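You operate a simulated robot arm through the tools that you are given. There is no shell and no other tool. Be economical: measure what you need, move in short steps, check, and stop when the job is done.

You run a simulated two-armed robot. Do the job below in one go: nothing can be reset, and whatever is moved stays where it is left.

## Task
Put the yellow cup in the wash basin. Open the trailer locker door, put the carton labelled "sack clips" from the trailer deck on the floor of the trailer locker, then shut the door. Close the locker drawer. Fetch the grey rag and set it on top of the small green tin. Take the ice pack and put it on the middle shelf of the bench rack. Any order will do. Set down upright: yellow cup.

Only the result counts: the job must be done as asked and must still hold three seconds after the hand-in. Knocking over, shifting, dropping, spilling or breaking anything else fails it.

## Robot
Two 7-joint arms with two-finger parallel grippers on one trunk, on a base that drives. Base frame: it is fixed to the floor where the robot stands at the start and does not move with it; the origin is under the middle of the robot, x ahead of it, y to its left, z up. Units: mm, degrees, N and s.
The left shoulder is at the start at [70, 188, 1240], the right one opposite. Places, roughly: carton marked barn, carton marked ridge, carton ma [-4250, -7000, 1000]; floor of the trailer locker [-4300, -7700, 500]; grey rag (5x5x4 cm) [2700, -16800, 1100]; ice pack (8x15x4 cm) [3800, -19000, 800]; locker drawer [400, -16000, 1000]; middle shelf of the bench rack [4100, -18400, 1000]; small green tin (7x6x5 cm) [2300, -16800, 1100]; trailer locker door [-4500, -7700, 700]; wash basin [600, -500, 900]; yellow cup (8x7x9 cm) [500, 200, 900]. Payload 3.91 kg a hand.
The TCP of each hand is the grasp point between the finger pads, 30 mm short of the fingertips. In the tool frame z runs along the fingers and y along their closing line. The gripper opens to 110 mm. The fingers are 20 mm wide and 10 mm thick; the gripper's body (48 by 112 mm) begins 55 mm behind the TCP.
Orientation is told as [roll, pitch, yaw] about the base's x, y, z axes, in that order, counted from this pose: with the fingers straight down and closing along the base's y, the tool's x points along the base's -x, its y along +y and its z along -z.

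## Interface
- The arms move only by the tool move_arm. It takes "left_moves", "right_moves" or both (then of equal length, played together; a hand with none holds still); each is a list of rows, each a list of 6 numbers: the shift along the tool's x, y, z in mm, then the turn, a rotation vector about the tool's x, y, z in degrees. In form: [[x, y, z, ax, ay, az], ...]. A call has 1 to 8 rows; each row shifts and turns the commanded pose from where the row before left it, along the tool's axes as they then stand. "left_grip" and "right_grip" are, for a hand that has rows, the closure, from 0 (fully open) to 1 (shut), set as the call begins (left out, the last holds). Rows are played at 5 a second. More than 50 mm and 8.6 degrees between two rows, or a gripper value outside its range, and nothing of the call is played. A pose out of reach is approached as far as the arm can. The call stops where the force on the tool passes 40 N (or 10 N more than at its start, if that is more) or the arm is blocked; 0.2 s more then pass. Each finger travels about 72 mm/s and halts on what it meets, pressing with about 44 N; the grip force reading is that of the motor and also rises with nothing between the fingers. The clock runs only during rows and for 0.2 s after the last one: add rows that do not move to give the fingers time. The reply holds the time, the measured pose of the TCP, the force on the tool along the base axes, the opening and the grip force, in the units named above and with some noise, with the torque about the TCP (base axes, N m) and any sound that the robot's microphone picked up.
- Cameras (640 x 400 px; columns grow to the right, rows downward): "scene" is now at [126.9, -21.3, 1449.6]; the picture's right is [-0.24, -0.97, 0.00], its down [-0.72, 0.18, -0.67] and it looks along [0.65, -0.17, -0.74] (base axes); focal length 286 px, centre (320, 200). "left" rides on the left gripper at [72, -17, -103] in its tool frame; the picture's right is [0.23, 0.97, 0.00], its down [-0.76, 0.18, -0.62] and it looks along [-0.61, 0.14, 0.78] (tool axes); focal length 222 px, centre (320, 200). "right" rides on the right gripper at [72, 17, -103] in its tool frame; the picture's right is [-0.23, 0.97, 0.00], its down [-0.76, -0.18, -0.62] and it looks along [-0.61, -0.14, 0.78] (tool axes); focal length 222 px, centre (320, 200). There is no depth. A picture from a camera that has moved, and an enlarged one, comes with that camera's place and axes in the base frame and with its lens.
- snapshot(camera): a new picture of that camera. No time passes.
- lift_body(by): slides the trunk up (or, below 0, down) by that many mm; the arms and the scene camera ride with it, the base frame stays. It gives what a move gives, with no picture.
- roll_base(legs): drives the robot by 1 to 6 legs, each [ahead, turn to the left] in mm and degrees, along the robot's own axes; the way and the turn of a leg run together, so that a leg with both is an arc; at most 1500 mm and 180 degrees a leg. The arms and the cameras ride along, it lands a little off, and it stops where it bumps. It gives what a move gives.
- aim_head(pan, tilt): turns the head with the scene camera to pan (to the left, within 86 degrees either way) and tilt (down, from -29 to 69), counted from straight ahead of the robot. It gives what a move gives.
- inspect(camera, box): a new picture of the part [left, top, right, bottom] of that camera's present view, enlarged. No time passes.
- job_done(): hands the job in; it is judged then, once.

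Work in short steps. Places have to be worked out from the pictures, the camera data and where the tool is seen: move nearer, look again, correct. Check each grasp and each placing, and mend what went wrong. You have 175 turns and 156 pictures in all, those below and enlarged ones among them. Open the grippers and draw the arms clear of the work before you hand the job in, unless the task says otherwise; then end with one line.

The tools are called after "Emit:" as name(argument=value, ...) on one line, values as JSON. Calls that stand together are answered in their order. move_arm: Moves the arms, as the interface text tells. Its arguments: {"type":"object","properties":{"left_moves":{"type":"array"},"left_grip":{"type":"number"},"right_moves":{"type":"array"},"right_grip":{"type":"number"}},"required":[]} The other tools are called the same way: lift_body (by) slides the trunk up or down; roll_base (legs) drives the base; aim_head (pan, tilt) turns the head that bears the scene camera; snapshot (camera) takes a picture; inspect (camera, box) takes an enlarged picture of a part of a camera's view; job_done () hands the job in.

At the start:

```text
time: 0.0
left_ee_pos: [572.0, 68.2, 1159.4]
left_tool_rot: [0.0, 0.0, 0.0]
left_ft_force: [0.4, 0.0, 0.5]
left_wrist_torque: [0.0, 0.01, 0.01]
left_opening: 110.0
left_grip_force: 0.1
right_ee_pos: [509.1, -416.4, 1095.4]
right_tool_rot: [0.1, 0.0, -0.1]
right_ft_force: [-0.2, 0.3, 1.0]
right_wrist_torque: [-0.01, 0.0, -0.01]
right_opening: 109.9
right_grip_force: 0.1
trunk travel left (down, up): [-750.0, 190.0]
robot x, y, heading: [-0.5, -0.1, -0.1]
head pan, tilt: [-14.2, 47.6]
```

scene: 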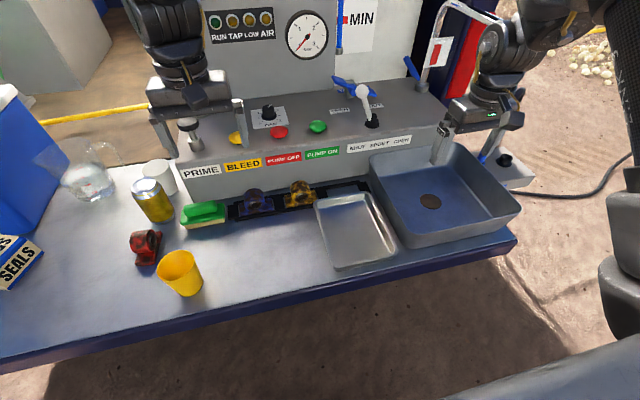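
right: 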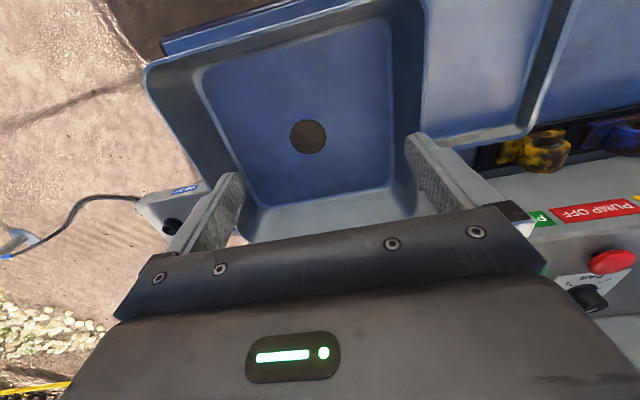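
left: 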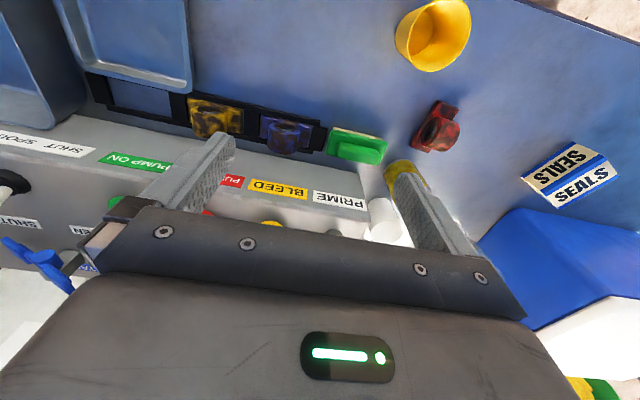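

The yellow cup is at about (500, 200), and the basin is around (610, -490). The right arm can probably reach both, so I move the left hand out to the left while the right hand moves toward the cup.

Emit:
move_arm(left_moves=[[28, 40, 0, 0, 0, 0], [28, 40, 0, 0, 0, 0], [28, 40, 0, 0, 0, 0], [28, 40, 0, 0, 0, 0], [28, 40, 0, 0, 0, 0], [28, 40, 0, 0, 0, 0], [28, 40, 0, 0, 0, 0], [28, 40, 0, 0, 0, 0]], right_moves=[[0, 0, 0, 0, 0, 0], [0, 45, 0, 0, 0, 0], [0, 48, 0, 0, 0, 0], [0, 48, 0, 0, 0, 0], [0, 48, 0, 0, 0, 0], [0, 48, 0, 0, 0, 0], [0, 48, 0, 0, 0, 0], [0, 48, 0, 0, 0, 0]])

Emit:
move_arm(right_moves=[[0, 45, 0, 0, 0, 0], [0, 48, 0, 0, 0, 0], [0, 48, 0, 0, 0, 0], [0, 48, 0, 0, 0, 0], [0, 40, 20, 0, 0, 0]])

Emit:
snapshot(camera="right")

Emit:
snapshot(camera="scene")

```text
time: 1.8
left_ee_pos: [346.1, 390.0, 1158.6]
left_tool_rot: [-0.2, -0.1, -0.1]
left_ft_force: [-0.2, -0.1, 0.1]
left_wrist_torque: [0.0, -0.02, -0.02]
left_opening: 110.1
left_grip_force: 0.1
right_ee_pos: [367.9, -281.9, 1076.5]
right_tool_rot: [3.9, 0.6, -3.1]
right_ft_force: [-1.3, -0.1, -0.2]
right_wrist_torque: [0.01, -0.03, 0.01]
right_opening: 110.1
right_grip_force: 0.0
right hand out of reach, approached as far as the arm can: row 2, 3, 4, 5, 6, 7, 8
trunk travel left (down, up): [-750.0, 190.0]
robot x, y, heading: [-2.0, -0.3, 0.0]
head pan, tilt: [-14.2, 47.6]
```

```text
time: 3.0
left_ee_pos: [347.8, 387.0, 1158.9]
left_tool_rot: [0.0, 0.1, 0.0]
left_ft_force: [0.7, 0.4, 0.4]
left_wrist_torque: [-0.01, 0.0, -0.02]
left_opening: 109.9
left_grip_force: 0.0
right_ee_pos: [372.7, -276.2, 1058.4]
right_tool_rot: [4.0, -0.3, -2.9]
right_ft_force: [0.1, -0.2, -0.4]
right_wrist_torque: [0.0, 0.04, 0.01]
right_opening: 110.0
right_grip_force: 0.1
right hand out of reach, approached as far as the arm can: row 1, 2, 3, 4, 5
trunk travel left (down, up): [-750.0, 190.0]
robot x, y, heading: [-0.2, 1.4, -0.1]
head pan, tilt: [-14.2, 47.6]
```

```text
152 pictures are left
camera right: at [300.2, -264.2, 1160.4], right [0.27, 0.96, 0.07], down [0.75, -0.26, 0.61], along [0.61, -0.11, -0.79], focal length 222 px, centre (320, 200)
```

right: 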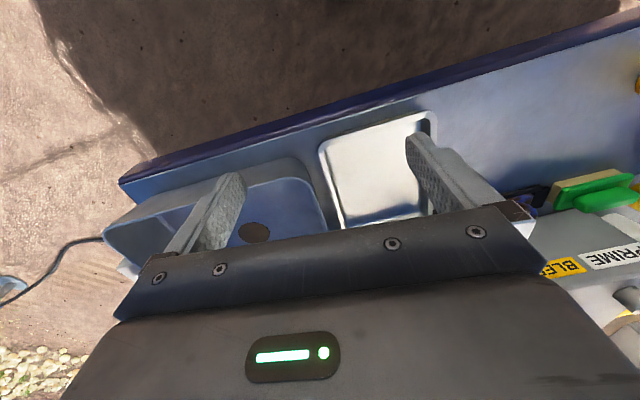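

```text
151 pictures are left
camera scene: at [127.5, -20.8, 1449.5], right [-0.24, -0.97, 0.0], down [-0.72, 0.18, -0.67], along [0.65, -0.17, -0.74], focal length 286 px, centre (320, 200)
```

scene: 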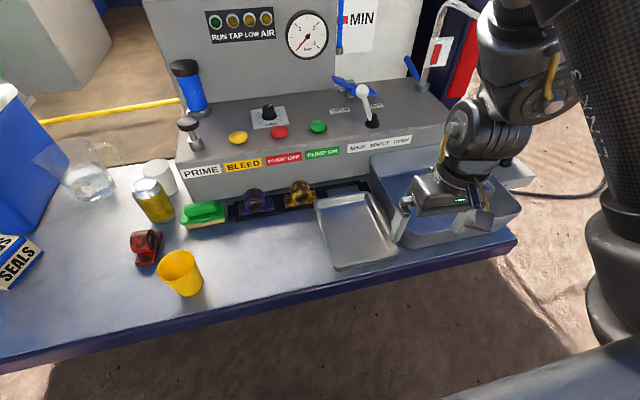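

The right arm cannot reach across, so the left hand will pick the cup and I'll turn the base to reach the basin. Left hand goes above the cup and the right hand moves outward.

Emit:
move_arm(left_moves=[[-25.3, -30.7, 17, 0, 0, 0], [-25.3, -30.7, 17, 0, 0, 0], [-25.3, -30.7, 17, 0, 0, 0], [-25.3, -30.7, 17, 0, 0, 0], [-25.3, -30.7, 17, 0, 0, 0], [-25.3, -30.7, 17, 0, 0, 0]], right_moves=[[0, -30, -15, 0, 0, 0], [0, -30, -15, 0, 0, 0], [0, -30, -15, 0, 0, 0], [0, -30, -15, 0, 0, 0], [0, 0, 0, 0, 0, 0], [0, 0, 0, 0, 0, 0]])

Emit:
snapshot(camera="left")

Emit:
snapshot(camera="scene")

```text
time: 4.4
left_ee_pos: [498.8, 202.4, 1057.2]
left_tool_rot: [0.0, 0.1, -0.1]
left_ft_force: [0.2, 0.0, 0.1]
left_wrist_torque: [-0.03, 0.03, 0.0]
left_opening: 109.9
left_grip_force: 0.1
right_ee_pos: [373.1, -395.8, 1117.9]
right_tool_rot: [0.0, 0.0, 0.1]
right_ft_force: [0.5, 0.7, -0.2]
right_wrist_torque: [0.03, 0.04, 0.0]
right_opening: 109.7
right_grip_force: 0.0
trunk travel left (down, up): [-750.0, 190.0]
robot x, y, heading: [-2.7, 0.2, -0.4]
head pan, tilt: [-14.2, 47.6]
```

```text
150 pictures are left
camera left: at [425.9, 186.3, 1160.6], right [-0.23, 0.97, 0.0], down [0.76, 0.18, 0.62], along [0.61, 0.14, -0.78], focal length 222 px, centre (320, 200)
```

left: 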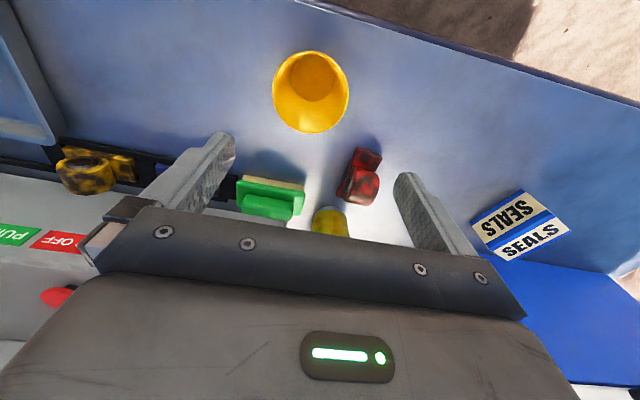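

```text
149 pictures are left
camera scene: at [128.5, -22.1, 1449.5], right [-0.24, -0.97, 0.0], down [-0.72, 0.18, -0.67], along [0.65, -0.16, -0.74], focal length 286 px, centre (320, 200)
```

scene: 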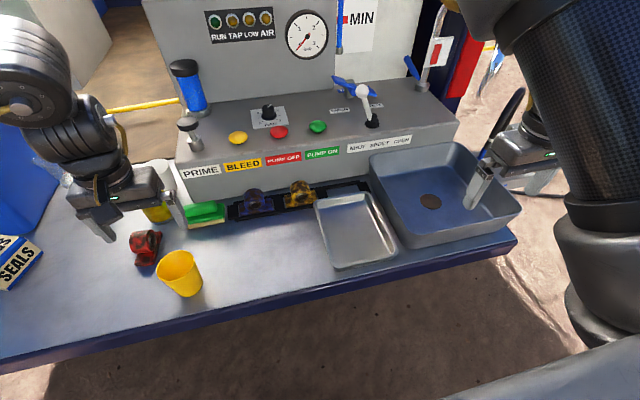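

The cup is centred at about (489, 190) with its rim near z 890. I descend around it.

Emit:
move_arm(left_moves=[[9.5, -12, 20, 0, 0, 0], [0, 0, 45, 0, 0, 0], [0, 0, 45, 0, 0, 0], [0, 0, 45, 0, 0, 0], [0, 0, 42, 0, 0, 0]])

Emit:
snapshot(camera="left")

```text
time: 5.6
left_ee_pos: [490.9, 192.3, 882.1]
left_tool_rot: [-0.2, -0.6, 0.0]
left_ft_force: [-2.5, 0.6, 14.9]
left_wrist_torque: [0.14, 0.1, 0.04]
left_opening: 109.8
left_grip_force: 0.1
right_ee_pos: [370.5, -396.3, 1118.6]
right_tool_rot: [0.0, -0.1, 0.0]
right_ft_force: [-0.4, 0.2, -0.1]
right_wrist_torque: [0.04, 0.0, -0.01]
right_opening: 109.9
right_grip_force: 0.0
trunk travel left (down, up): [-750.0, 190.0]
robot x, y, heading: [0.8, 0.6, 0.1]
head pan, tilt: [-14.2, 47.6]
stopped in row 5 (left hand): the force on the tool passed its limit (the readings are from after the stop); the commanded pose is now the measured one
```

```text
148 pictures are left
camera left: at [417.5, 175.4, 985.7], right [-0.23, 0.97, -0.01], down [0.76, 0.18, 0.63], along [0.61, 0.14, -0.78], focal length 222 px, centre (320, 200)
```

left: 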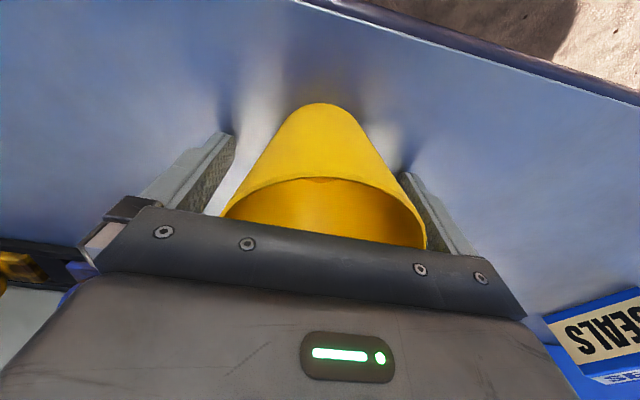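

The fingertips touched at z about 852, so the table is nearer 850 and the cup sits a bit nearer (x about 479). I lift a little, shift back, and close.

Emit:
move_arm(left_moves=[[0, 0, -10, 0, 0, 0], [11, -2, 0, 0, 0, 0]])

Emit:
move_arm(left_moves=[[0, 0, 0, 0, 0, 0], [0, 0, 0, 0, 0, 0], [0, 0, 0, 0, 0, 0], [0, 0, 0, 0, 0, 0]], left_grip=0.5)

Emit:
snapshot(camera="left")

```text
time: 6.2
left_ee_pos: [479.5, 190.6, 888.2]
left_tool_rot: [-0.3, -0.5, -0.2]
left_ft_force: [0.1, 0.1, 0.5]
left_wrist_torque: [0.02, -0.01, -0.01]
left_opening: 110.2
left_grip_force: 0.0
right_ee_pos: [371.9, -394.0, 1118.5]
right_tool_rot: [-0.1, 0.0, 0.0]
right_ft_force: [0.3, 0.1, -0.3]
right_wrist_torque: [0.01, -0.04, 0.01]
right_opening: 110.0
right_grip_force: 0.1
trunk travel left (down, up): [-750.0, 190.0]
robot x, y, heading: [3.1, -0.8, 0.2]
head pan, tilt: [-14.2, 47.6]
```

```text
time: 7.2
left_ee_pos: [479.8, 190.5, 888.8]
left_tool_rot: [-0.3, -0.4, -0.1]
left_ft_force: [0.9, -0.4, -0.3]
left_wrist_torque: [-0.01, 0.01, 0.02]
left_opening: 68.7
left_grip_force: 43.9
right_ee_pos: [371.7, -395.7, 1116.8]
right_tool_rot: [0.0, 0.1, 0.0]
right_ft_force: [0.7, 0.0, 0.5]
right_wrist_torque: [-0.01, 0.0, 0.03]
right_opening: 109.8
right_grip_force: 0.1
trunk travel left (down, up): [-750.0, 190.0]
robot x, y, heading: [2.5, 0.0, 0.2]
head pan, tilt: [-14.2, 47.6]
```

```text
147 pictures are left
camera left: at [407.1, 173.8, 993.2], right [-0.23, 0.97, 0.0], down [0.76, 0.18, 0.63], along [0.61, 0.14, -0.78], focal length 222 px, centre (320, 200)
```

left: 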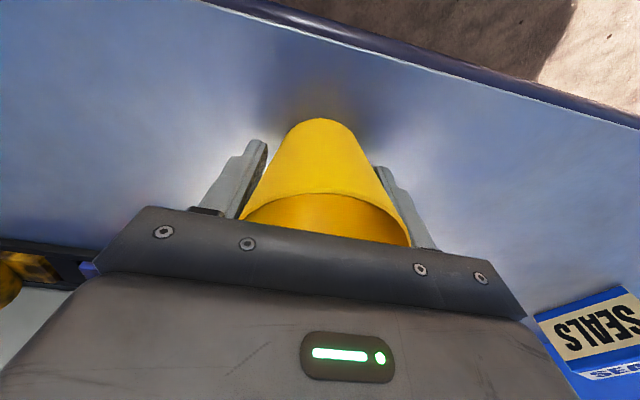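

The cup is held, with the opening at 68.7. I lift it clear of the table.

Emit:
move_arm(left_moves=[[0, 0, -40, 0, 0, 0], [0, 0, -48, 0, 0, 0], [0, 0, -48, 0, 0, 0], [0, 0, -48, 0, 0, 0], [30, 0, -30, 0, 0, 0], [40, 0, -10, 0, 0, 0]])

Emit:
roll_base(legs=[[-200, 0], [0, -90]])

Emit:
aim_head(pan=0, tilt=25)

Emit:
snapshot(camera="scene")

```text
time: 8.6
left_ee_pos: [487.8, 193.4, 1070.9]
left_tool_rot: [-0.2, -0.3, -0.2]
left_ft_force: [0.3, 0.0, -0.8]
left_wrist_torque: [-0.01, 0.02, 0.01]
left_opening: 68.7
left_grip_force: 43.6
left hand out of reach, approached as far as the arm can: row 3, 5, 6
right_ee_pos: [371.6, -395.1, 1118.2]
right_tool_rot: [0.1, 0.1, 0.1]
right_ft_force: [-0.9, 0.2, 0.2]
right_wrist_torque: [0.04, 0.03, -0.01]
right_opening: 109.9
right_grip_force: 0.1
trunk travel left (down, up): [-750.0, 190.0]
robot x, y, heading: [-4.6, -1.8, -0.0]
head pan, tilt: [-14.2, 47.6]
```

```text
time: 13.9
left_ee_pos: [7.3, -480.1, 1072.9]
left_tool_rot: [-0.2, -0.4, -88.3]
left_ft_force: [0.6, -0.2, 0.7]
left_wrist_torque: [-0.02, 0.01, 0.03]
left_opening: 68.9
left_grip_force: 43.9
right_ee_pos: [-585.8, -384.3, 1117.4]
right_tool_rot: [0.0, 0.1, -88.3]
right_ft_force: [-0.1, -0.7, -0.8]
right_wrist_torque: [0.04, 0.02, 0.01]
right_opening: 110.1
right_grip_force: 0.0
trunk travel left (down, up): [-750.0, 190.0]
robot x, y, heading: [-199.4, 2.6, -88.0]
head pan, tilt: [-14.2, 47.6]
```

```text
time: 14.8
left_ee_pos: [6.9, -480.5, 1072.0]
left_tool_rot: [-0.2, -0.4, -88.2]
left_ft_force: [-0.2, -0.1, 0.0]
left_wrist_torque: [0.04, -0.01, -0.02]
left_opening: 68.8
left_grip_force: 44.2
right_ee_pos: [-585.2, -383.8, 1117.4]
right_tool_rot: [0.0, 0.1, -88.3]
right_ft_force: [-0.1, 1.0, -0.3]
right_wrist_torque: [0.0, 0.0, 0.01]
right_opening: 109.8
right_grip_force: 0.1
trunk travel left (down, up): [-750.0, 190.0]
robot x, y, heading: [-202.2, 3.4, -88.1]
head pan, tilt: [0.0, 25.0]
```

```text
146 pictures are left
camera scene: at [-196.7, -144.2, 1483.7], right [-1.0, -0.03, 0.0], down [-0.01, 0.42, -0.91], along [0.03, -0.91, -0.42], focal length 286 px, centre (320, 200)
```

scene: 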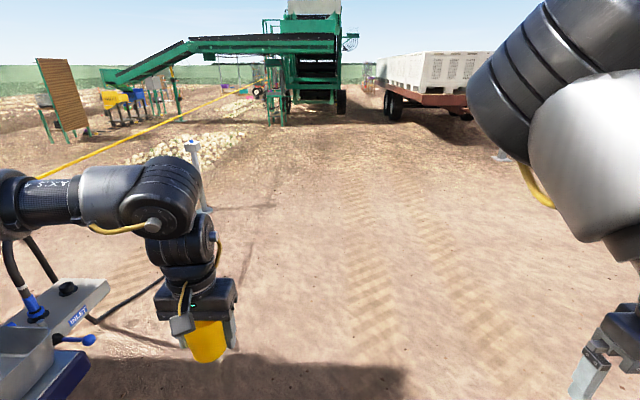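

The way is clear, so I drive along to in front of the basin, turn back toward it, and look before closing in.

Emit:
roll_base(legs=[[640, 0], [0, 88]])

Emit:
aim_head(pan=8, tilt=45)

Emit:
snapshot(camera="scene")

```text
time: 22.2
left_ee_pos: [300.9, -443.8, 1072.0]
left_tool_rot: [-0.2, -0.3, 0.8]
left_ft_force: [0.6, 0.4, 0.4]
left_wrist_torque: [0.01, -0.04, 0.02]
left_opening: 68.2
left_grip_force: 43.8
right_ee_pos: [196.9, -1033.5, 1118.6]
right_tool_rot: [0.1, 0.0, 1.0]
right_ft_force: [0.5, -0.4, 0.7]
right_wrist_torque: [0.03, -0.01, 0.01]
right_opening: 110.0
right_grip_force: 0.0
trunk travel left (down, up): [-750.0, 190.0]
robot x, y, heading: [-185.6, -643.0, 0.9]
head pan, tilt: [0.0, 25.0]
```

```text
time: 23.0
left_ee_pos: [302.0, -441.0, 1073.0]
left_tool_rot: [-0.2, -0.4, 0.8]
left_ft_force: [-0.5, 0.8, -0.4]
left_wrist_torque: [-0.03, -0.03, 0.03]
left_opening: 68.0
left_grip_force: 44.1
right_ee_pos: [195.1, -1034.4, 1118.0]
right_tool_rot: [0.1, 0.2, 1.0]
right_ft_force: [0.0, 0.5, -0.1]
right_wrist_torque: [-0.02, 0.02, -0.01]
right_opening: 110.1
right_grip_force: 0.0
trunk travel left (down, up): [-750.0, 190.0]
robot x, y, heading: [-180.6, -644.1, 0.9]
head pan, tilt: [8.0, 45.0]
```

```text
145 pictures are left
camera scene: at [-51.9, -631.8, 1453.3], right [0.16, -0.99, 0.0], down [-0.7, -0.11, -0.71], along [0.7, 0.11, -0.71], focal length 286 px, centre (320, 200)
```

scene: 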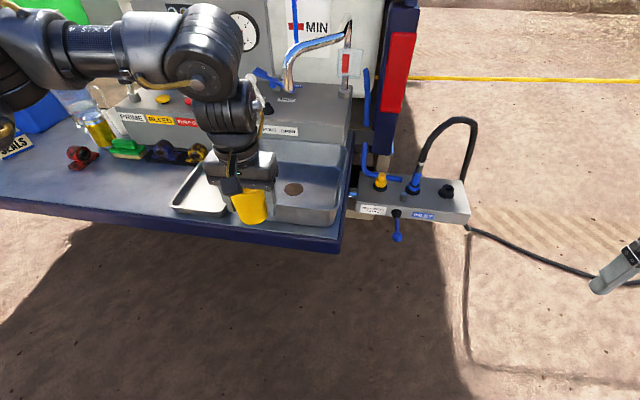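

The drain is at about (575, -455). I drive forward 150 to put the cup at the basin's front part, then look again.

Emit:
roll_base(legs=[[155, 0]])

Emit:
snapshot(camera="scene")

Emit:
snapshot(camera="left")

```text
time: 24.4
left_ee_pos: [454.5, -440.5, 1073.7]
left_tool_rot: [-0.2, -0.4, 0.7]
left_ft_force: [-0.3, 0.0, -0.6]
left_wrist_torque: [-0.01, -0.03, 0.0]
left_opening: 68.0
left_grip_force: 44.2
right_ee_pos: [348.0, -1030.4, 1119.2]
right_tool_rot: [0.0, -0.1, 0.9]
right_ft_force: [-0.4, 0.0, 0.0]
right_wrist_torque: [0.0, -0.02, -0.04]
right_opening: 110.0
right_grip_force: 0.1
trunk travel left (down, up): [-750.0, 190.0]
robot x, y, heading: [-27.6, -639.3, 0.9]
head pan, tilt: [8.0, 45.0]
```

```text
144 pictures are left
camera scene: at [100.6, -629.7, 1453.5], right [0.15, -0.99, 0.0], down [-0.7, -0.11, -0.71], along [0.7, 0.11, -0.71], focal length 286 px, centre (320, 200)
```

scene: 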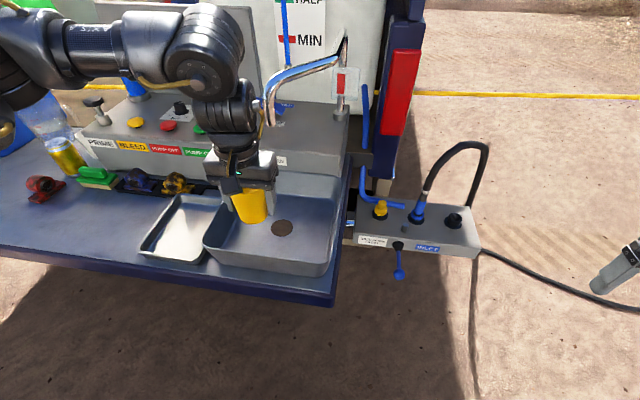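

```text
143 pictures are left
camera left: at [381.5, -458.0, 1176.6], right [-0.24, 0.97, -0.01], down [0.75, 0.19, 0.63], along [0.61, 0.15, -0.78], focal length 222 px, centre (320, 200)
```

left: 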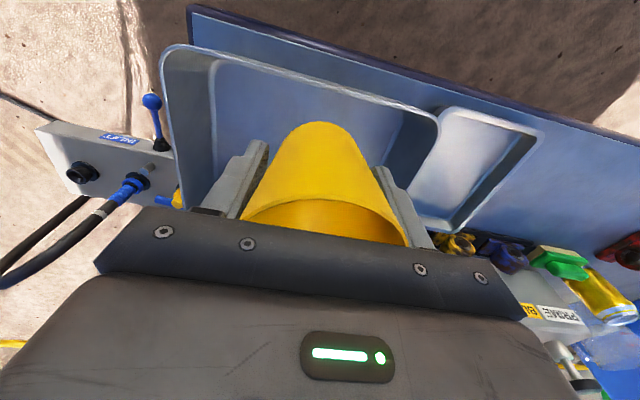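

The basin spans y from about -595 to -310, and the spout tip is at about (718, -412, 1104), clear of the hand. I move the cup over the centre of the basin and lower it most of the way.

Emit:
move_arm(left_moves=[[-40, -4, 0, 0, 0, 0], [-40, -4, 0, 0, 0, 0], [-38, -3, 0, 0, 0, 0], [0, 0, 45, 0, 0, 0], [0, 0, 45, 0, 0, 0], [0, 0, 45, 0, 0, 0], [0, 0, 20, 0, 0, 0]])

Emit:
snapshot(camera="scene")

Emit:
snapshot(camera="left")

```text
time: 25.0
left_ee_pos: [510.5, -445.2, 1072.9]
left_tool_rot: [0.4, 0.5, 0.2]
left_ft_force: [-0.4, -0.2, -1.0]
left_wrist_torque: [0.01, -0.02, 0.01]
left_opening: 67.7
left_grip_force: 43.9
right_ee_pos: [347.3, -1030.4, 1117.7]
right_tool_rot: [-0.1, -0.1, 0.9]
right_ft_force: [-0.2, 0.8, 1.4]
right_wrist_torque: [-0.03, 0.01, 0.0]
right_opening: 109.9
right_grip_force: 0.1
trunk travel left (down, up): [-750.0, 190.0]
robot x, y, heading: [-25.4, -643.1, 1.0]
head pan, tilt: [8.0, 45.0]
stopped in row 2 (left hand): the force on the tool passed its limit (the readings are from after the stop); the commanded pose is now the measured one
```

```text
142 pictures are left
camera scene: at [98.1, -629.9, 1453.7], right [0.16, -0.99, 0.0], down [-0.7, -0.11, -0.71], along [0.7, 0.11, -0.71], focal length 286 px, centre (320, 200)
```

scene: 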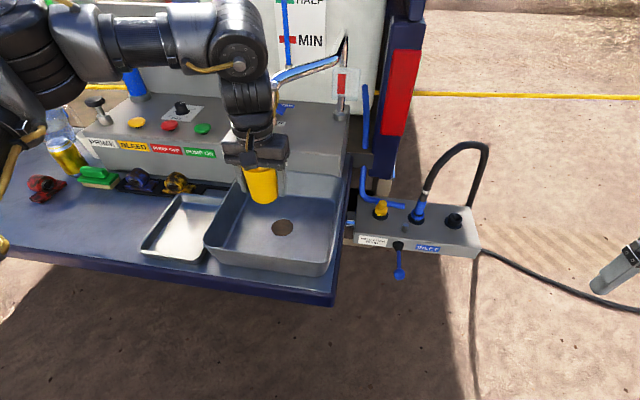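

```text
141 pictures are left
camera left: at [438.3, -463.3, 1177.4], right [-0.23, 0.97, 0.01], down [0.77, 0.18, 0.62], along [0.6, 0.15, -0.79], focal length 222 px, centre (320, 200)
```

left: 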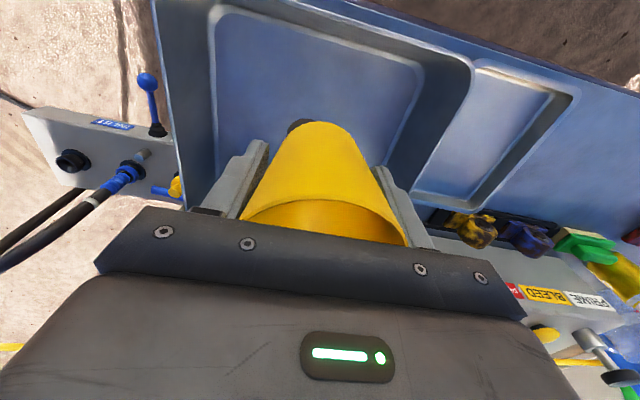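

Something was touched, probably the spout against the wrist. I back off slightly and zoom in.

Emit:
move_arm(left_moves=[[30, 0, 0, 0, 0, 0]])

Emit:
inspect(camera="scene", box=[180, 30, 380, 280])

```text
time: 25.4
left_ee_pos: [481.4, -444.1, 1073.1]
left_tool_rot: [0.3, 0.7, 0.3]
left_ft_force: [0.1, 0.7, -0.5]
left_wrist_torque: [-0.03, -0.02, -0.02]
left_opening: 67.2
left_grip_force: 44.0
right_ee_pos: [349.3, -1030.4, 1119.3]
right_tool_rot: [0.0, -0.2, 1.0]
right_ft_force: [-0.4, 0.1, 0.0]
right_wrist_torque: [-0.03, -0.04, -0.03]
right_opening: 110.0
right_grip_force: 0.0
trunk travel left (down, up): [-750.0, 190.0]
robot x, y, heading: [-24.9, -638.4, 1.2]
head pan, tilt: [8.0, 45.0]
```

```text
1.60 times, centred on (280, 155) of scene
camera zoom: at [99.5, -628.6, 1453.6], right [0.16, -0.99, 0.0], down [-0.7, -0.11, -0.71], along [0.7, 0.11, -0.71], focal length 458 px, centre (384, 272)
```

zoom: 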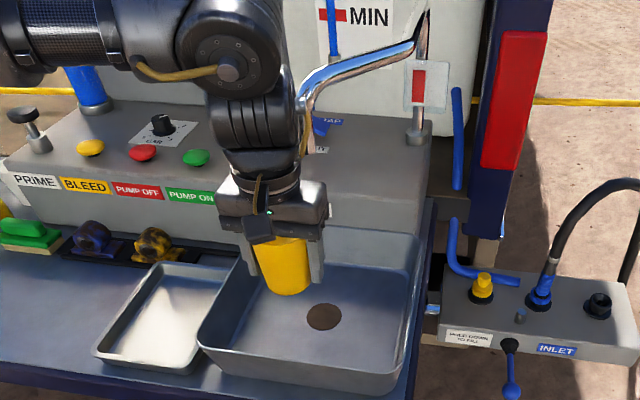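

The spout sits just behind and left of the wrist. I'll place the cup further front and right in the basin, at about (503, -488), descending stepwise.

Emit:
move_arm(left_moves=[[0, -40, 0, 0, 0, 0], [-18, -5, 0, 0, 0, 0], [0, 0, 30, 0, 0, 0], [0, 0, 30, 0, 0, 0], [0, 0, 30, 0, 0, 0], [0, 0, 30, 0, 0, 0]])

Emit:
snapshot(camera="scene")

Emit:
snapshot(camera="left")

```text
time: 26.8
left_ee_pos: [501.7, -487.3, 949.7]
left_tool_rot: [0.3, 0.9, 0.2]
left_ft_force: [0.4, 0.7, -0.1]
left_wrist_torque: [-0.01, 0.02, 0.0]
left_opening: 67.3
left_grip_force: 44.0
right_ee_pos: [352.6, -1030.6, 1118.0]
right_tool_rot: [-0.1, 0.0, 1.0]
right_ft_force: [1.3, 0.5, 0.2]
right_wrist_torque: [0.01, 0.01, 0.02]
right_opening: 109.8
right_grip_force: 0.0
trunk travel left (down, up): [-750.0, 190.0]
robot x, y, heading: [-27.8, -641.4, 0.9]
head pan, tilt: [8.0, 45.0]
```

```text
139 pictures are left
camera scene: at [104.1, -628.7, 1453.1], right [0.16, -0.99, 0.0], down [-0.7, -0.11, -0.71], along [0.7, 0.11, -0.71], focal length 286 px, centre (320, 200)
```

scene: 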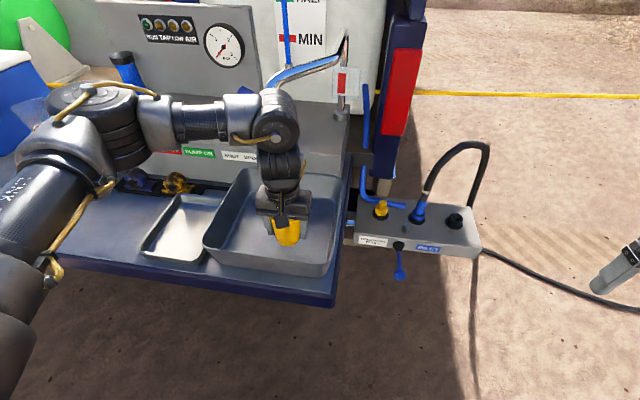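

```text
138 pictures are left
camera left: at [431.2, -505.3, 1054.3], right [-0.23, 0.97, 0.01], down [0.77, 0.18, 0.61], along [0.6, 0.15, -0.79], focal length 222 px, centre (320, 200)
```

left: 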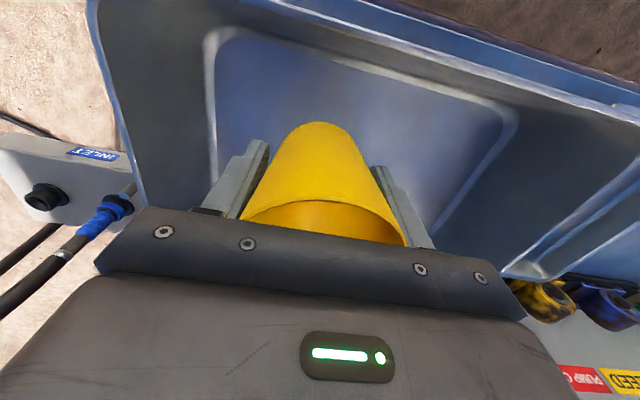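

Still free. I lower in small steps until touch.

Emit:
move_arm(left_moves=[[0, 0, 20, 0, 0, 0], [0, 0, 15, 0, 0, 0], [0, 0, 8, 0, 0, 0], [0, 0, 6, 0, 0, 0], [0, 0, 5, 0, 0, 0], [0, 0, 4, 0, 0, 0]])

Emit:
snapshot(camera="left")

```text
time: 28.2
left_ee_pos: [499.0, -490.1, 895.2]
left_tool_rot: [0.3, 0.5, 0.4]
left_ft_force: [0.5, 2.3, 15.3]
left_wrist_torque: [-0.06, -0.42, 0.05]
left_opening: 67.2
left_grip_force: 44.2
right_ee_pos: [349.1, -1029.7, 1119.8]
right_tool_rot: [0.0, 0.0, 1.0]
right_ft_force: [-0.5, -0.2, -0.1]
right_wrist_torque: [-0.03, -0.02, -0.04]
right_opening: 110.1
right_grip_force: 0.2
trunk travel left (down, up): [-750.0, 190.0]
robot x, y, heading: [-25.8, -642.1, 1.1]
head pan, tilt: [8.0, 45.0]
```

```text
137 pictures are left
camera left: at [428.2, -506.8, 999.1], right [-0.23, 0.97, 0.01], down [0.77, 0.18, 0.62], along [0.6, 0.15, -0.79], focal length 222 px, centre (320, 200)
```

left: 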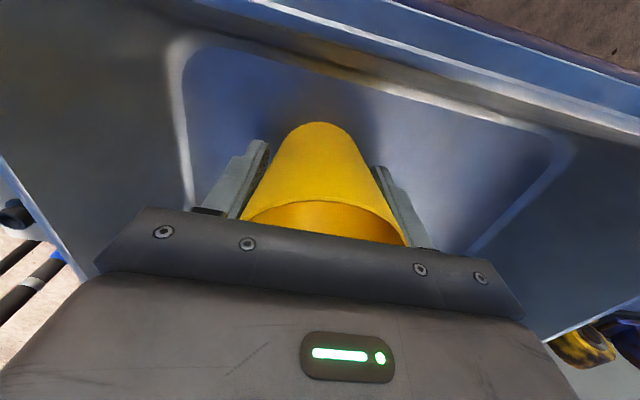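

The cup is seated with 15 N of contact on the basin floor. I open and wait, then raise straight up.

Emit:
move_arm(left_moves=[[0, 0, 0, 0, 0, 0], [0, 0, 0, 0, 0, 0], [0, 0, 0, 0, 0, 0]], left_grip=0.12)

Emit:
move_arm(left_moves=[[0, 0, -30, 0, 0, 0], [0, 0, -40, 0, 0, 0], [0, 0, -40, 0, 0, 0], [0, 0, -40, 0, 0, 0], [0, 0, -40, 0, 0, 0]])

Emit:
snapshot(camera="left")

```text
time: 29.0
left_ee_pos: [500.8, -489.2, 892.9]
left_tool_rot: [0.3, 0.8, 0.2]
left_ft_force: [0.3, 0.4, -0.8]
left_wrist_torque: [0.02, -0.04, -0.01]
left_opening: 96.8
left_grip_force: 0.0
right_ee_pos: [350.6, -1029.5, 1118.5]
right_tool_rot: [0.0, 0.1, 1.0]
right_ft_force: [0.4, 0.6, -0.1]
right_wrist_torque: [0.02, 0.01, -0.02]
right_opening: 109.8
right_grip_force: 0.1
trunk travel left (down, up): [-750.0, 190.0]
robot x, y, heading: [-26.2, -640.0, 1.1]
head pan, tilt: [8.0, 45.0]
```

```text
time: 30.2
left_ee_pos: [501.5, -491.4, 1083.3]
left_tool_rot: [0.4, 0.7, 0.2]
left_ft_force: [0.1, -0.2, -0.3]
left_wrist_torque: [0.0, 0.01, 0.02]
left_opening: 96.8
left_grip_force: 0.0
right_ee_pos: [350.9, -1030.6, 1117.2]
right_tool_rot: [0.0, 0.1, 1.0]
right_ft_force: [0.0, -0.3, 0.6]
right_wrist_torque: [-0.01, 0.01, -0.01]
right_opening: 110.1
right_grip_force: 0.0
trunk travel left (down, up): [-750.0, 190.0]
robot x, y, heading: [-26.5, -638.3, 1.0]
head pan, tilt: [8.0, 45.0]
```

```text
136 pictures are left
camera left: at [429.9, -509.4, 1187.4], right [-0.23, 0.97, 0.01], down [0.77, 0.18, 0.61], along [0.6, 0.15, -0.79], focal length 222 px, centre (320, 200)
```

left: 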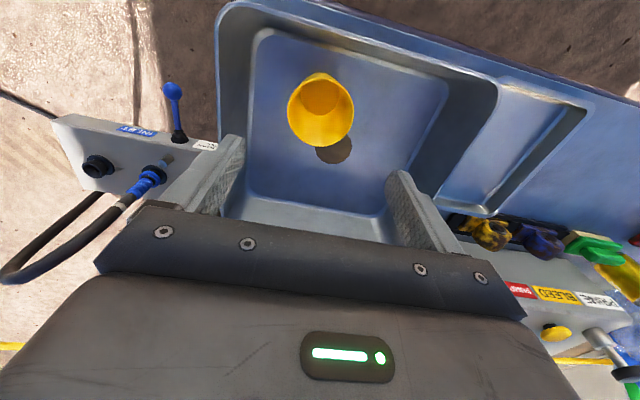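

The cup stands upright in the basin. I draw the arm back, back off and turn toward the trailer, then look.

Emit:
move_arm(left_moves=[[45, 0, 0, 0, 0, 0], [45, 0, 0, 0, 0, 0], [45, 0, 0, 0, 0, 0]])

Emit:
roll_base(legs=[[-350, 0], [0, -117]])

Emit:
aim_head(pan=0, tilt=15)

Emit:
snapshot(camera="scene")

```text
time: 31.0
left_ee_pos: [471.3, -490.8, 1082.7]
left_tool_rot: [0.3, 0.8, 0.1]
left_ft_force: [0.7, 0.8, 0.1]
left_wrist_torque: [-0.01, 0.0, 0.01]
left_opening: 96.9
left_grip_force: 0.0
left hand out of reach, approached as far as the arm can: row 1, 2, 3
right_ee_pos: [350.8, -1030.3, 1118.0]
right_tool_rot: [0.0, 0.1, 1.0]
right_ft_force: [0.9, 0.0, -1.3]
right_wrist_torque: [0.01, -0.01, 0.0]
right_opening: 110.2
right_grip_force: 0.2
trunk travel left (down, up): [-750.0, 190.0]
robot x, y, heading: [-29.0, -644.2, 0.8]
head pan, tilt: [8.0, 45.0]
```

```text
time: 38.1
left_ee_pos: [-465.6, -1160.1, 1081.6]
left_tool_rot: [0.3, 0.9, -116.5]
left_ft_force: [-0.9, -0.8, 0.4]
left_wrist_torque: [0.01, 0.01, 0.0]
left_opening: 96.8
left_grip_force: 0.1
right_ee_pos: [-893.8, -812.3, 1117.9]
right_tool_rot: [0.0, 0.1, -115.8]
right_ft_force: [0.5, -0.2, -0.8]
right_wrist_torque: [-0.04, 0.0, 0.0]
right_opening: 110.1
right_grip_force: 0.0
trunk travel left (down, up): [-750.0, 190.0]
robot x, y, heading: [-375.1, -649.8, -115.3]
head pan, tilt: [8.0, 45.0]
```

```text
time: 39.1
left_ee_pos: [-466.2, -1160.1, 1082.1]
left_tool_rot: [0.3, 0.8, -116.6]
left_ft_force: [0.5, -0.1, 0.2]
left_wrist_torque: [0.01, -0.03, -0.01]
left_opening: 97.1
left_grip_force: 0.0
right_ee_pos: [-895.0, -811.4, 1118.1]
right_tool_rot: [0.0, 0.1, -115.7]
right_ft_force: [0.8, -0.3, -0.1]
right_wrist_torque: [0.01, 0.03, 0.02]
right_opening: 109.8
right_grip_force: 0.1
trunk travel left (down, up): [-750.0, 190.0]
robot x, y, heading: [-377.0, -648.5, -115.8]
head pan, tilt: [0.0, 15.0]
```

```text
135 pictures are left
camera scene: at [-439.4, -779.3, 1499.9], right [-0.9, 0.43, 0.0], down [0.11, 0.23, -0.97], along [-0.42, -0.87, -0.26], focal length 286 px, centre (320, 200)
```

scene: 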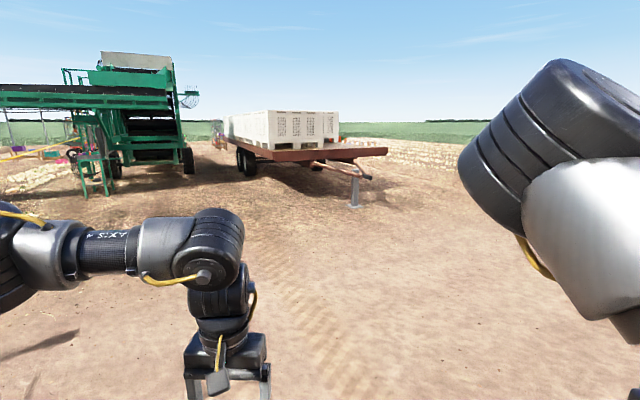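

The trailer stands with its front near y -5800, and the locker is on its far (-x) side. I drive round toward (-5500, -5000) and look.

Emit:
roll_base(legs=[[0, -24], [1350, 0], [1350, 0], [1350, 0], [1350, 0], [1300, 0]])

Emit:
roll_base(legs=[[0, 70]])

Emit:
snapshot(camera="scene")

```text
time: 72.4
left_ee_pos: [-5601.5, -5632.2, 1083.7]
left_tool_rot: [0.3, 0.8, -138.1]
left_ft_force: [0.1, -0.8, 0.1]
left_wrist_torque: [0.0, -0.02, 0.02]
left_opening: 96.6
left_grip_force: 0.1
right_ee_pos: [-5872.0, -5150.3, 1117.6]
right_tool_rot: [0.0, 0.0, -137.3]
right_ft_force: [-0.4, 0.5, -0.7]
right_wrist_torque: [0.01, 0.0, 0.0]
right_opening: 109.9
right_grip_force: 0.0
trunk travel left (down, up): [-750.0, 190.0]
robot x, y, heading: [-5329.6, -5188.1, -137.3]
head pan, tilt: [0.0, 15.0]
```

```text
time: 75.9
left_ee_pos: [-4997.5, -5589.0, 1083.7]
left_tool_rot: [0.2, 0.8, -66.9]
left_ft_force: [0.0, -0.7, 0.0]
left_wrist_torque: [0.01, 0.0, 0.01]
left_opening: 96.8
left_grip_force: 0.0
right_ee_pos: [-5541.4, -5689.0, 1119.7]
right_tool_rot: [0.0, 0.1, -66.1]
right_ft_force: [-0.2, -0.1, -0.1]
right_wrist_torque: [0.03, 0.03, -0.01]
right_opening: 110.0
right_grip_force: 0.1
trunk travel left (down, up): [-750.0, 190.0]
robot x, y, heading: [-5330.8, -5188.7, -66.0]
head pan, tilt: [0.0, 15.0]
```

```text
134 pictures are left
camera scene: at [-5272.5, -5322.0, 1500.0], right [-0.91, -0.41, 0.0], down [-0.1, 0.24, -0.97], along [0.39, -0.88, -0.26], focal length 286 px, centre (320, 200)
```

scene: 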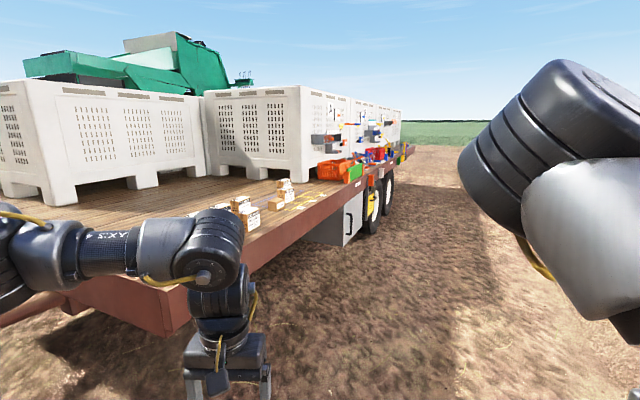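

The locker is under the deck edge and the cartons are on the deck. I drive alongside and turn to face the trailer.

Emit:
roll_base(legs=[[0, -24], [1000, 0], [900, 0], [0, 90]])

Emit:
aim_head(pan=0, tilt=35)

Emit:
snapshot(camera="scene")

```text
time: 90.4
left_ee_pos: [-4846.0, -6978.7, 1083.0]
left_tool_rot: [0.4, 0.8, -3.6]
left_ft_force: [-0.2, -0.2, 0.2]
left_wrist_torque: [0.01, 0.04, -0.03]
left_opening: 96.6
left_grip_force: 0.1
right_ee_pos: [-4999.6, -7508.3, 1117.9]
right_tool_rot: [0.0, 0.1, -2.8]
right_ft_force: [0.4, -1.0, 0.1]
right_wrist_torque: [0.02, 0.0, -0.01]
right_opening: 110.0
right_grip_force: 0.2
trunk travel left (down, up): [-750.0, 190.0]
robot x, y, heading: [-5352.3, -7093.5, -2.5]
head pan, tilt: [0.0, 15.0]
```

```text
time: 91.3
left_ee_pos: [-4845.8, -6977.8, 1082.6]
left_tool_rot: [0.2, 0.9, -3.5]
left_ft_force: [-0.3, 0.1, -1.1]
left_wrist_torque: [-0.02, -0.01, 0.0]
left_opening: 96.8
left_grip_force: 0.0
right_ee_pos: [-4998.9, -7508.7, 1119.0]
right_tool_rot: [0.1, 0.1, -2.6]
right_ft_force: [-0.5, 0.8, 0.0]
right_wrist_torque: [0.02, 0.04, 0.02]
right_opening: 110.0
right_grip_force: 0.1
trunk travel left (down, up): [-750.0, 190.0]
robot x, y, heading: [-5348.4, -7098.0, -3.0]
head pan, tilt: [0.0, 35.0]
```

```text
133 pictures are left
camera scene: at [-5214.3, -7103.9, 1468.1], right [-0.05, -1.0, 0.0], down [-0.57, 0.03, -0.82], along [0.82, -0.04, -0.57], focal length 286 px, centre (320, 200)
```

scene: 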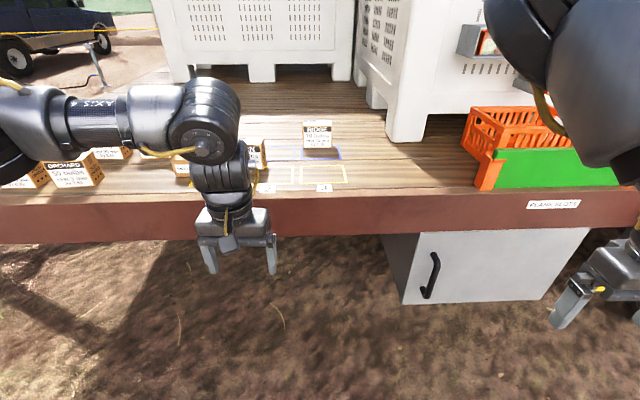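

I zoom in on the carton labels.

Emit:
inspect(camera="scene", box=[0, 110, 200, 235])

Emit:
inspect(camera="scene", box=[160, 100, 360, 225])

```text
3.20 times, centred on (100, 172) of scene
camera zoom: at [-5214.3, -7103.9, 1468.1], right [-0.05, -1.0, 0.0], down [-0.57, 0.03, -0.82], along [0.82, -0.04, -0.57], focal length 916 px, centre (1024, 288)
```

zoom: 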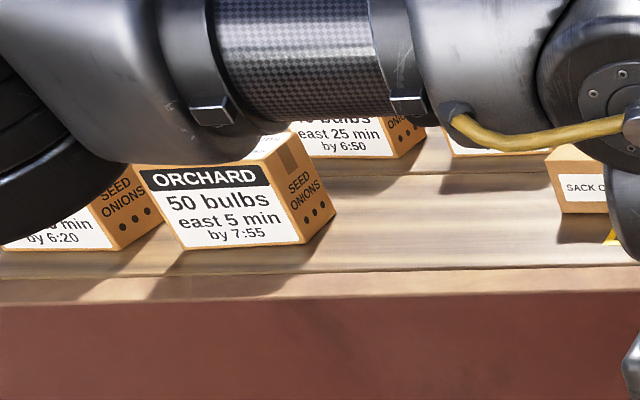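

```text
3.20 times, centred on (260, 162) of scene
camera zoom: at [-5214.3, -7103.9, 1468.1], right [-0.05, -1.0, 0.0], down [-0.57, 0.03, -0.82], along [0.82, -0.04, -0.57], focal length 916 px, centre (512, 320)
```

zoom: 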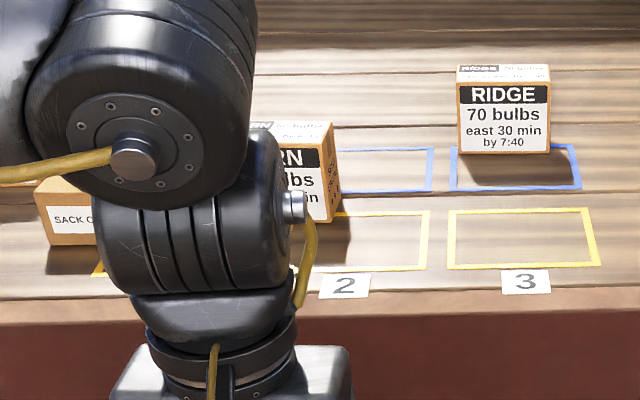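

The "SACK CLIPS" carton is on the deck at about (-4330, -6680). The door handle is at about (-4500, -7567, 607), with hinges on the right. I'll open the door first with the right arm, lowering the trunk and squaring up.

Emit:
lift_body(by=-480)

Emit:
roll_base(legs=[[0, -40], [170, 0], [0, 43]])

Emit:
aim_head(pan=-25, tilt=25)

Emit:
snapshot(camera="scene")

Emit:
snapshot(camera="right")

```text
refused: -480 is not a number from -400 to 400
```

```text
time: 96.5
left_ee_pos: [-4726.6, -7074.4, 1081.0]
left_tool_rot: [0.3, 0.8, -1.4]
left_ft_force: [-0.6, 0.2, 0.2]
left_wrist_torque: [0.01, 0.0, -0.03]
left_opening: 96.7
left_grip_force: 0.0
right_ee_pos: [-4859.8, -7609.8, 1116.4]
right_tool_rot: [0.0, 0.1, -0.6]
right_ft_force: [0.3, -0.1, 0.5]
right_wrist_torque: [0.02, 0.01, 0.01]
right_opening: 110.0
right_grip_force: 0.1
trunk travel left (down, up): [-750.0, 190.0]
robot x, y, heading: [-5227.5, -7213.4, -0.6]
head pan, tilt: [0.0, 35.0]
```

```text
time: 97.4
left_ee_pos: [-4727.8, -7074.2, 1082.3]
left_tool_rot: [0.3, 0.7, -1.4]
left_ft_force: [-0.9, 0.1, -0.1]
left_wrist_torque: [-0.02, -0.01, -0.01]
left_opening: 96.6
left_grip_force: 0.1
right_ee_pos: [-4860.3, -7609.3, 1118.3]
right_tool_rot: [0.0, 0.1, -0.6]
right_ft_force: [-0.1, -0.2, -0.4]
right_wrist_torque: [0.02, -0.02, -0.01]
right_opening: 109.9
right_grip_force: 0.0
trunk travel left (down, up): [-750.0, 190.0]
robot x, y, heading: [-5232.3, -7211.2, -0.5]
head pan, tilt: [-25.0, 25.0]
```

```text
130 pictures are left
camera scene: at [-5095.0, -7252.8, 1483.8], right [-0.43, -0.9, 0.0], down [-0.38, 0.18, -0.91], along [0.82, -0.39, -0.42], focal length 286 px, centre (320, 200)
```

scene: 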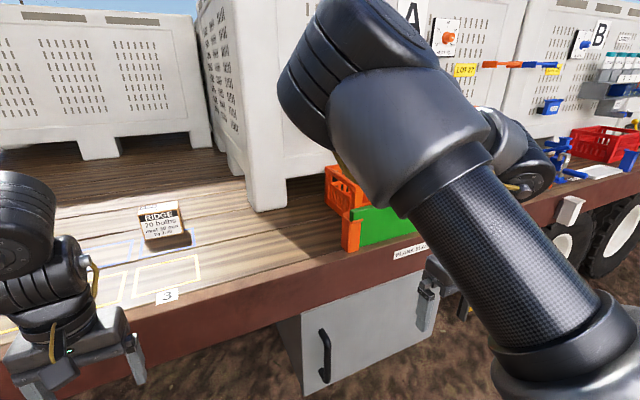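

```text
129 pictures are left
camera right: at [-4932.6, -7592.2, 1220.1], right [0.24, 0.97, 0.0], down [0.76, -0.19, 0.62], along [0.6, -0.15, -0.78], focal length 222 px, centre (320, 200)
```

right: 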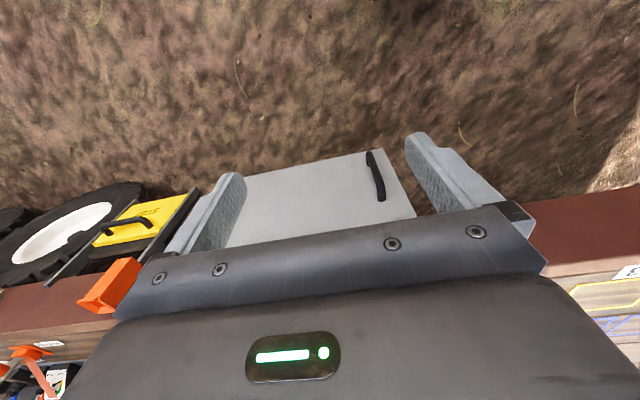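

By triangulating both views, the handle is at about (-4567, -7519, 679). I lower the trunk 400.

Emit:
lift_body(by=-400)

Emit:
snapshot(camera="scene")

Emit:
snapshot(camera="right")

```text
time: 101.3
left_ee_pos: [-4727.1, -7075.5, 682.7]
left_tool_rot: [0.3, 0.8, -1.4]
left_ft_force: [-0.7, -0.3, -0.5]
left_wrist_torque: [0.02, 0.02, 0.0]
left_opening: 96.8
left_grip_force: 0.1
right_ee_pos: [-4861.4, -7610.7, 717.9]
right_tool_rot: [0.0, 0.1, -0.6]
right_ft_force: [0.1, 0.2, -0.9]
right_wrist_torque: [-0.02, -0.01, 0.01]
right_opening: 109.9
right_grip_force: 0.1
trunk travel left (down, up): [-350.0, 590.0]
robot x, y, heading: [-5226.0, -7212.1, -0.5]
head pan, tilt: [-25.0, 25.0]
```

```text
128 pictures are left
camera scene: at [-5095.2, -7252.9, 1083.8], right [-0.43, -0.9, 0.0], down [-0.38, 0.18, -0.91], along [0.82, -0.39, -0.42], focal length 286 px, centre (320, 200)
```

scene: 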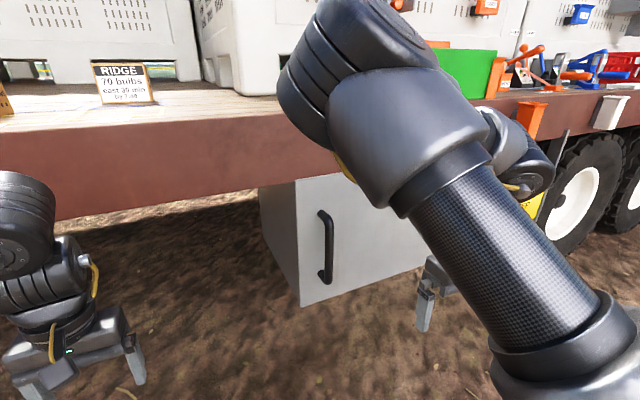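

```text
127 pictures are left
camera right: at [-4932.8, -7592.2, 820.1], right [0.24, 0.97, 0.0], down [0.76, -0.19, 0.62], along [0.6, -0.15, -0.78], focal length 222 px, centre (320, 200)
```

right: 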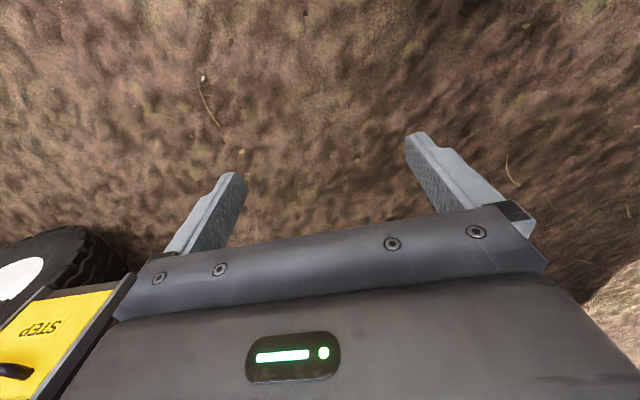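

The handle is confirmed at (-4567, -7518, 680), spanning about z 566–782, with the door face at x about -4530. I move the right hand over in front and pitch it to point forward.

Emit:
move_arm(right_moves=[[-40, 23, 9.5, 0, 0, 0], [-40, 23, 9.5, 0, 0, 0], [-40, 23, 9.5, 0, 0, 0], [-40, 23, 9.5, 0, 0, 0], [0, 0, 0, 0, -8.2, 0], [0, 0, 0, 0, -8.2, 0], [0, 0, 0, 0, -8.2, 0], [0, 0, 0, 0, -8.2, 0]], right_grip=0)

Emit:
move_arm(right_moves=[[0, 0, 0, 0, -8.2, 0], [0, 0, 0, 0, -8.2, 0], [0, 0, 0, 0, -8.2, 0], [0, 0, 0, 0, -8.2, 0], [0, 0, 0, 0, -8.2, 0], [0, 0, 0, 0, -8.2, 0], [0, 0, 0, 0, -8, 0]])

Emit:
snapshot(camera="scene")

Emit:
snapshot(camera="right")

```text
time: 103.1
left_ee_pos: [-4726.6, -7074.9, 682.5]
left_tool_rot: [0.2, 0.7, -1.4]
left_ft_force: [-0.2, -0.3, -1.3]
left_wrist_torque: [0.01, 0.04, -0.02]
left_opening: 96.3
left_grip_force: 0.0
right_ee_pos: [-4753.2, -7574.5, 679.8]
right_tool_rot: [0.0, -32.9, -0.6]
right_ft_force: [-0.1, -0.3, 0.0]
right_wrist_torque: [0.0, -0.01, -0.01]
right_opening: 109.6
right_grip_force: 0.0
right hand out of reach, approached as far as the arm can: row 3, 4
trunk travel left (down, up): [-350.0, 590.0]
robot x, y, heading: [-5226.7, -7209.8, -0.3]
head pan, tilt: [-25.0, 25.0]
```

```text
time: 104.7
left_ee_pos: [-4726.5, -7073.4, 681.6]
left_tool_rot: [0.3, 0.8, -1.4]
left_ft_force: [-1.0, -0.3, 0.7]
left_wrist_torque: [-0.01, 0.03, -0.02]
left_opening: 96.5
left_grip_force: 0.1
right_ee_pos: [-4753.5, -7667.8, 782.2]
right_tool_rot: [-1.1, -85.9, 0.7]
right_ft_force: [0.5, 0.7, 0.6]
right_wrist_torque: [-0.03, 0.0, -0.04]
right_opening: 110.2
right_grip_force: 0.1
right hand out of reach, approached as far as the arm can: row 3, 4, 5, 6, 7
trunk travel left (down, up): [-350.0, 590.0]
robot x, y, heading: [-5228.7, -7210.3, -0.4]
head pan, tilt: [-25.0, 25.0]
```

```text
126 pictures are left
camera scene: at [-5094.3, -7252.0, 1083.7], right [-0.43, -0.9, 0.0], down [-0.38, 0.18, -0.91], along [0.82, -0.39, -0.42], focal length 286 px, centre (320, 200)
```

scene: 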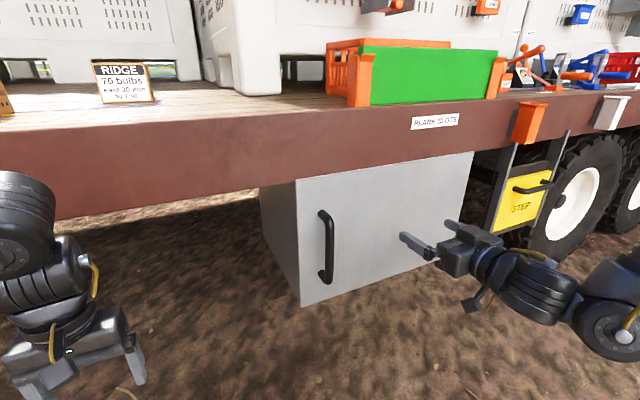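

```text
125 pictures are left
camera right: at [-4860.7, -7649.6, 715.3], right [0.02, 0.97, 0.23], down [-0.57, -0.17, 0.8], along [0.82, -0.15, 0.55], focal length 222 px, centre (320, 200)
```

right: 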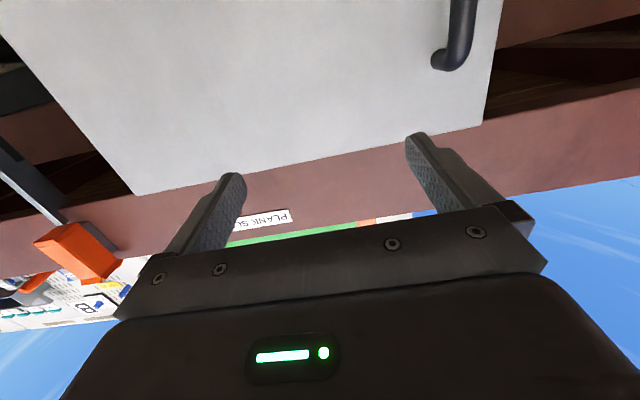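

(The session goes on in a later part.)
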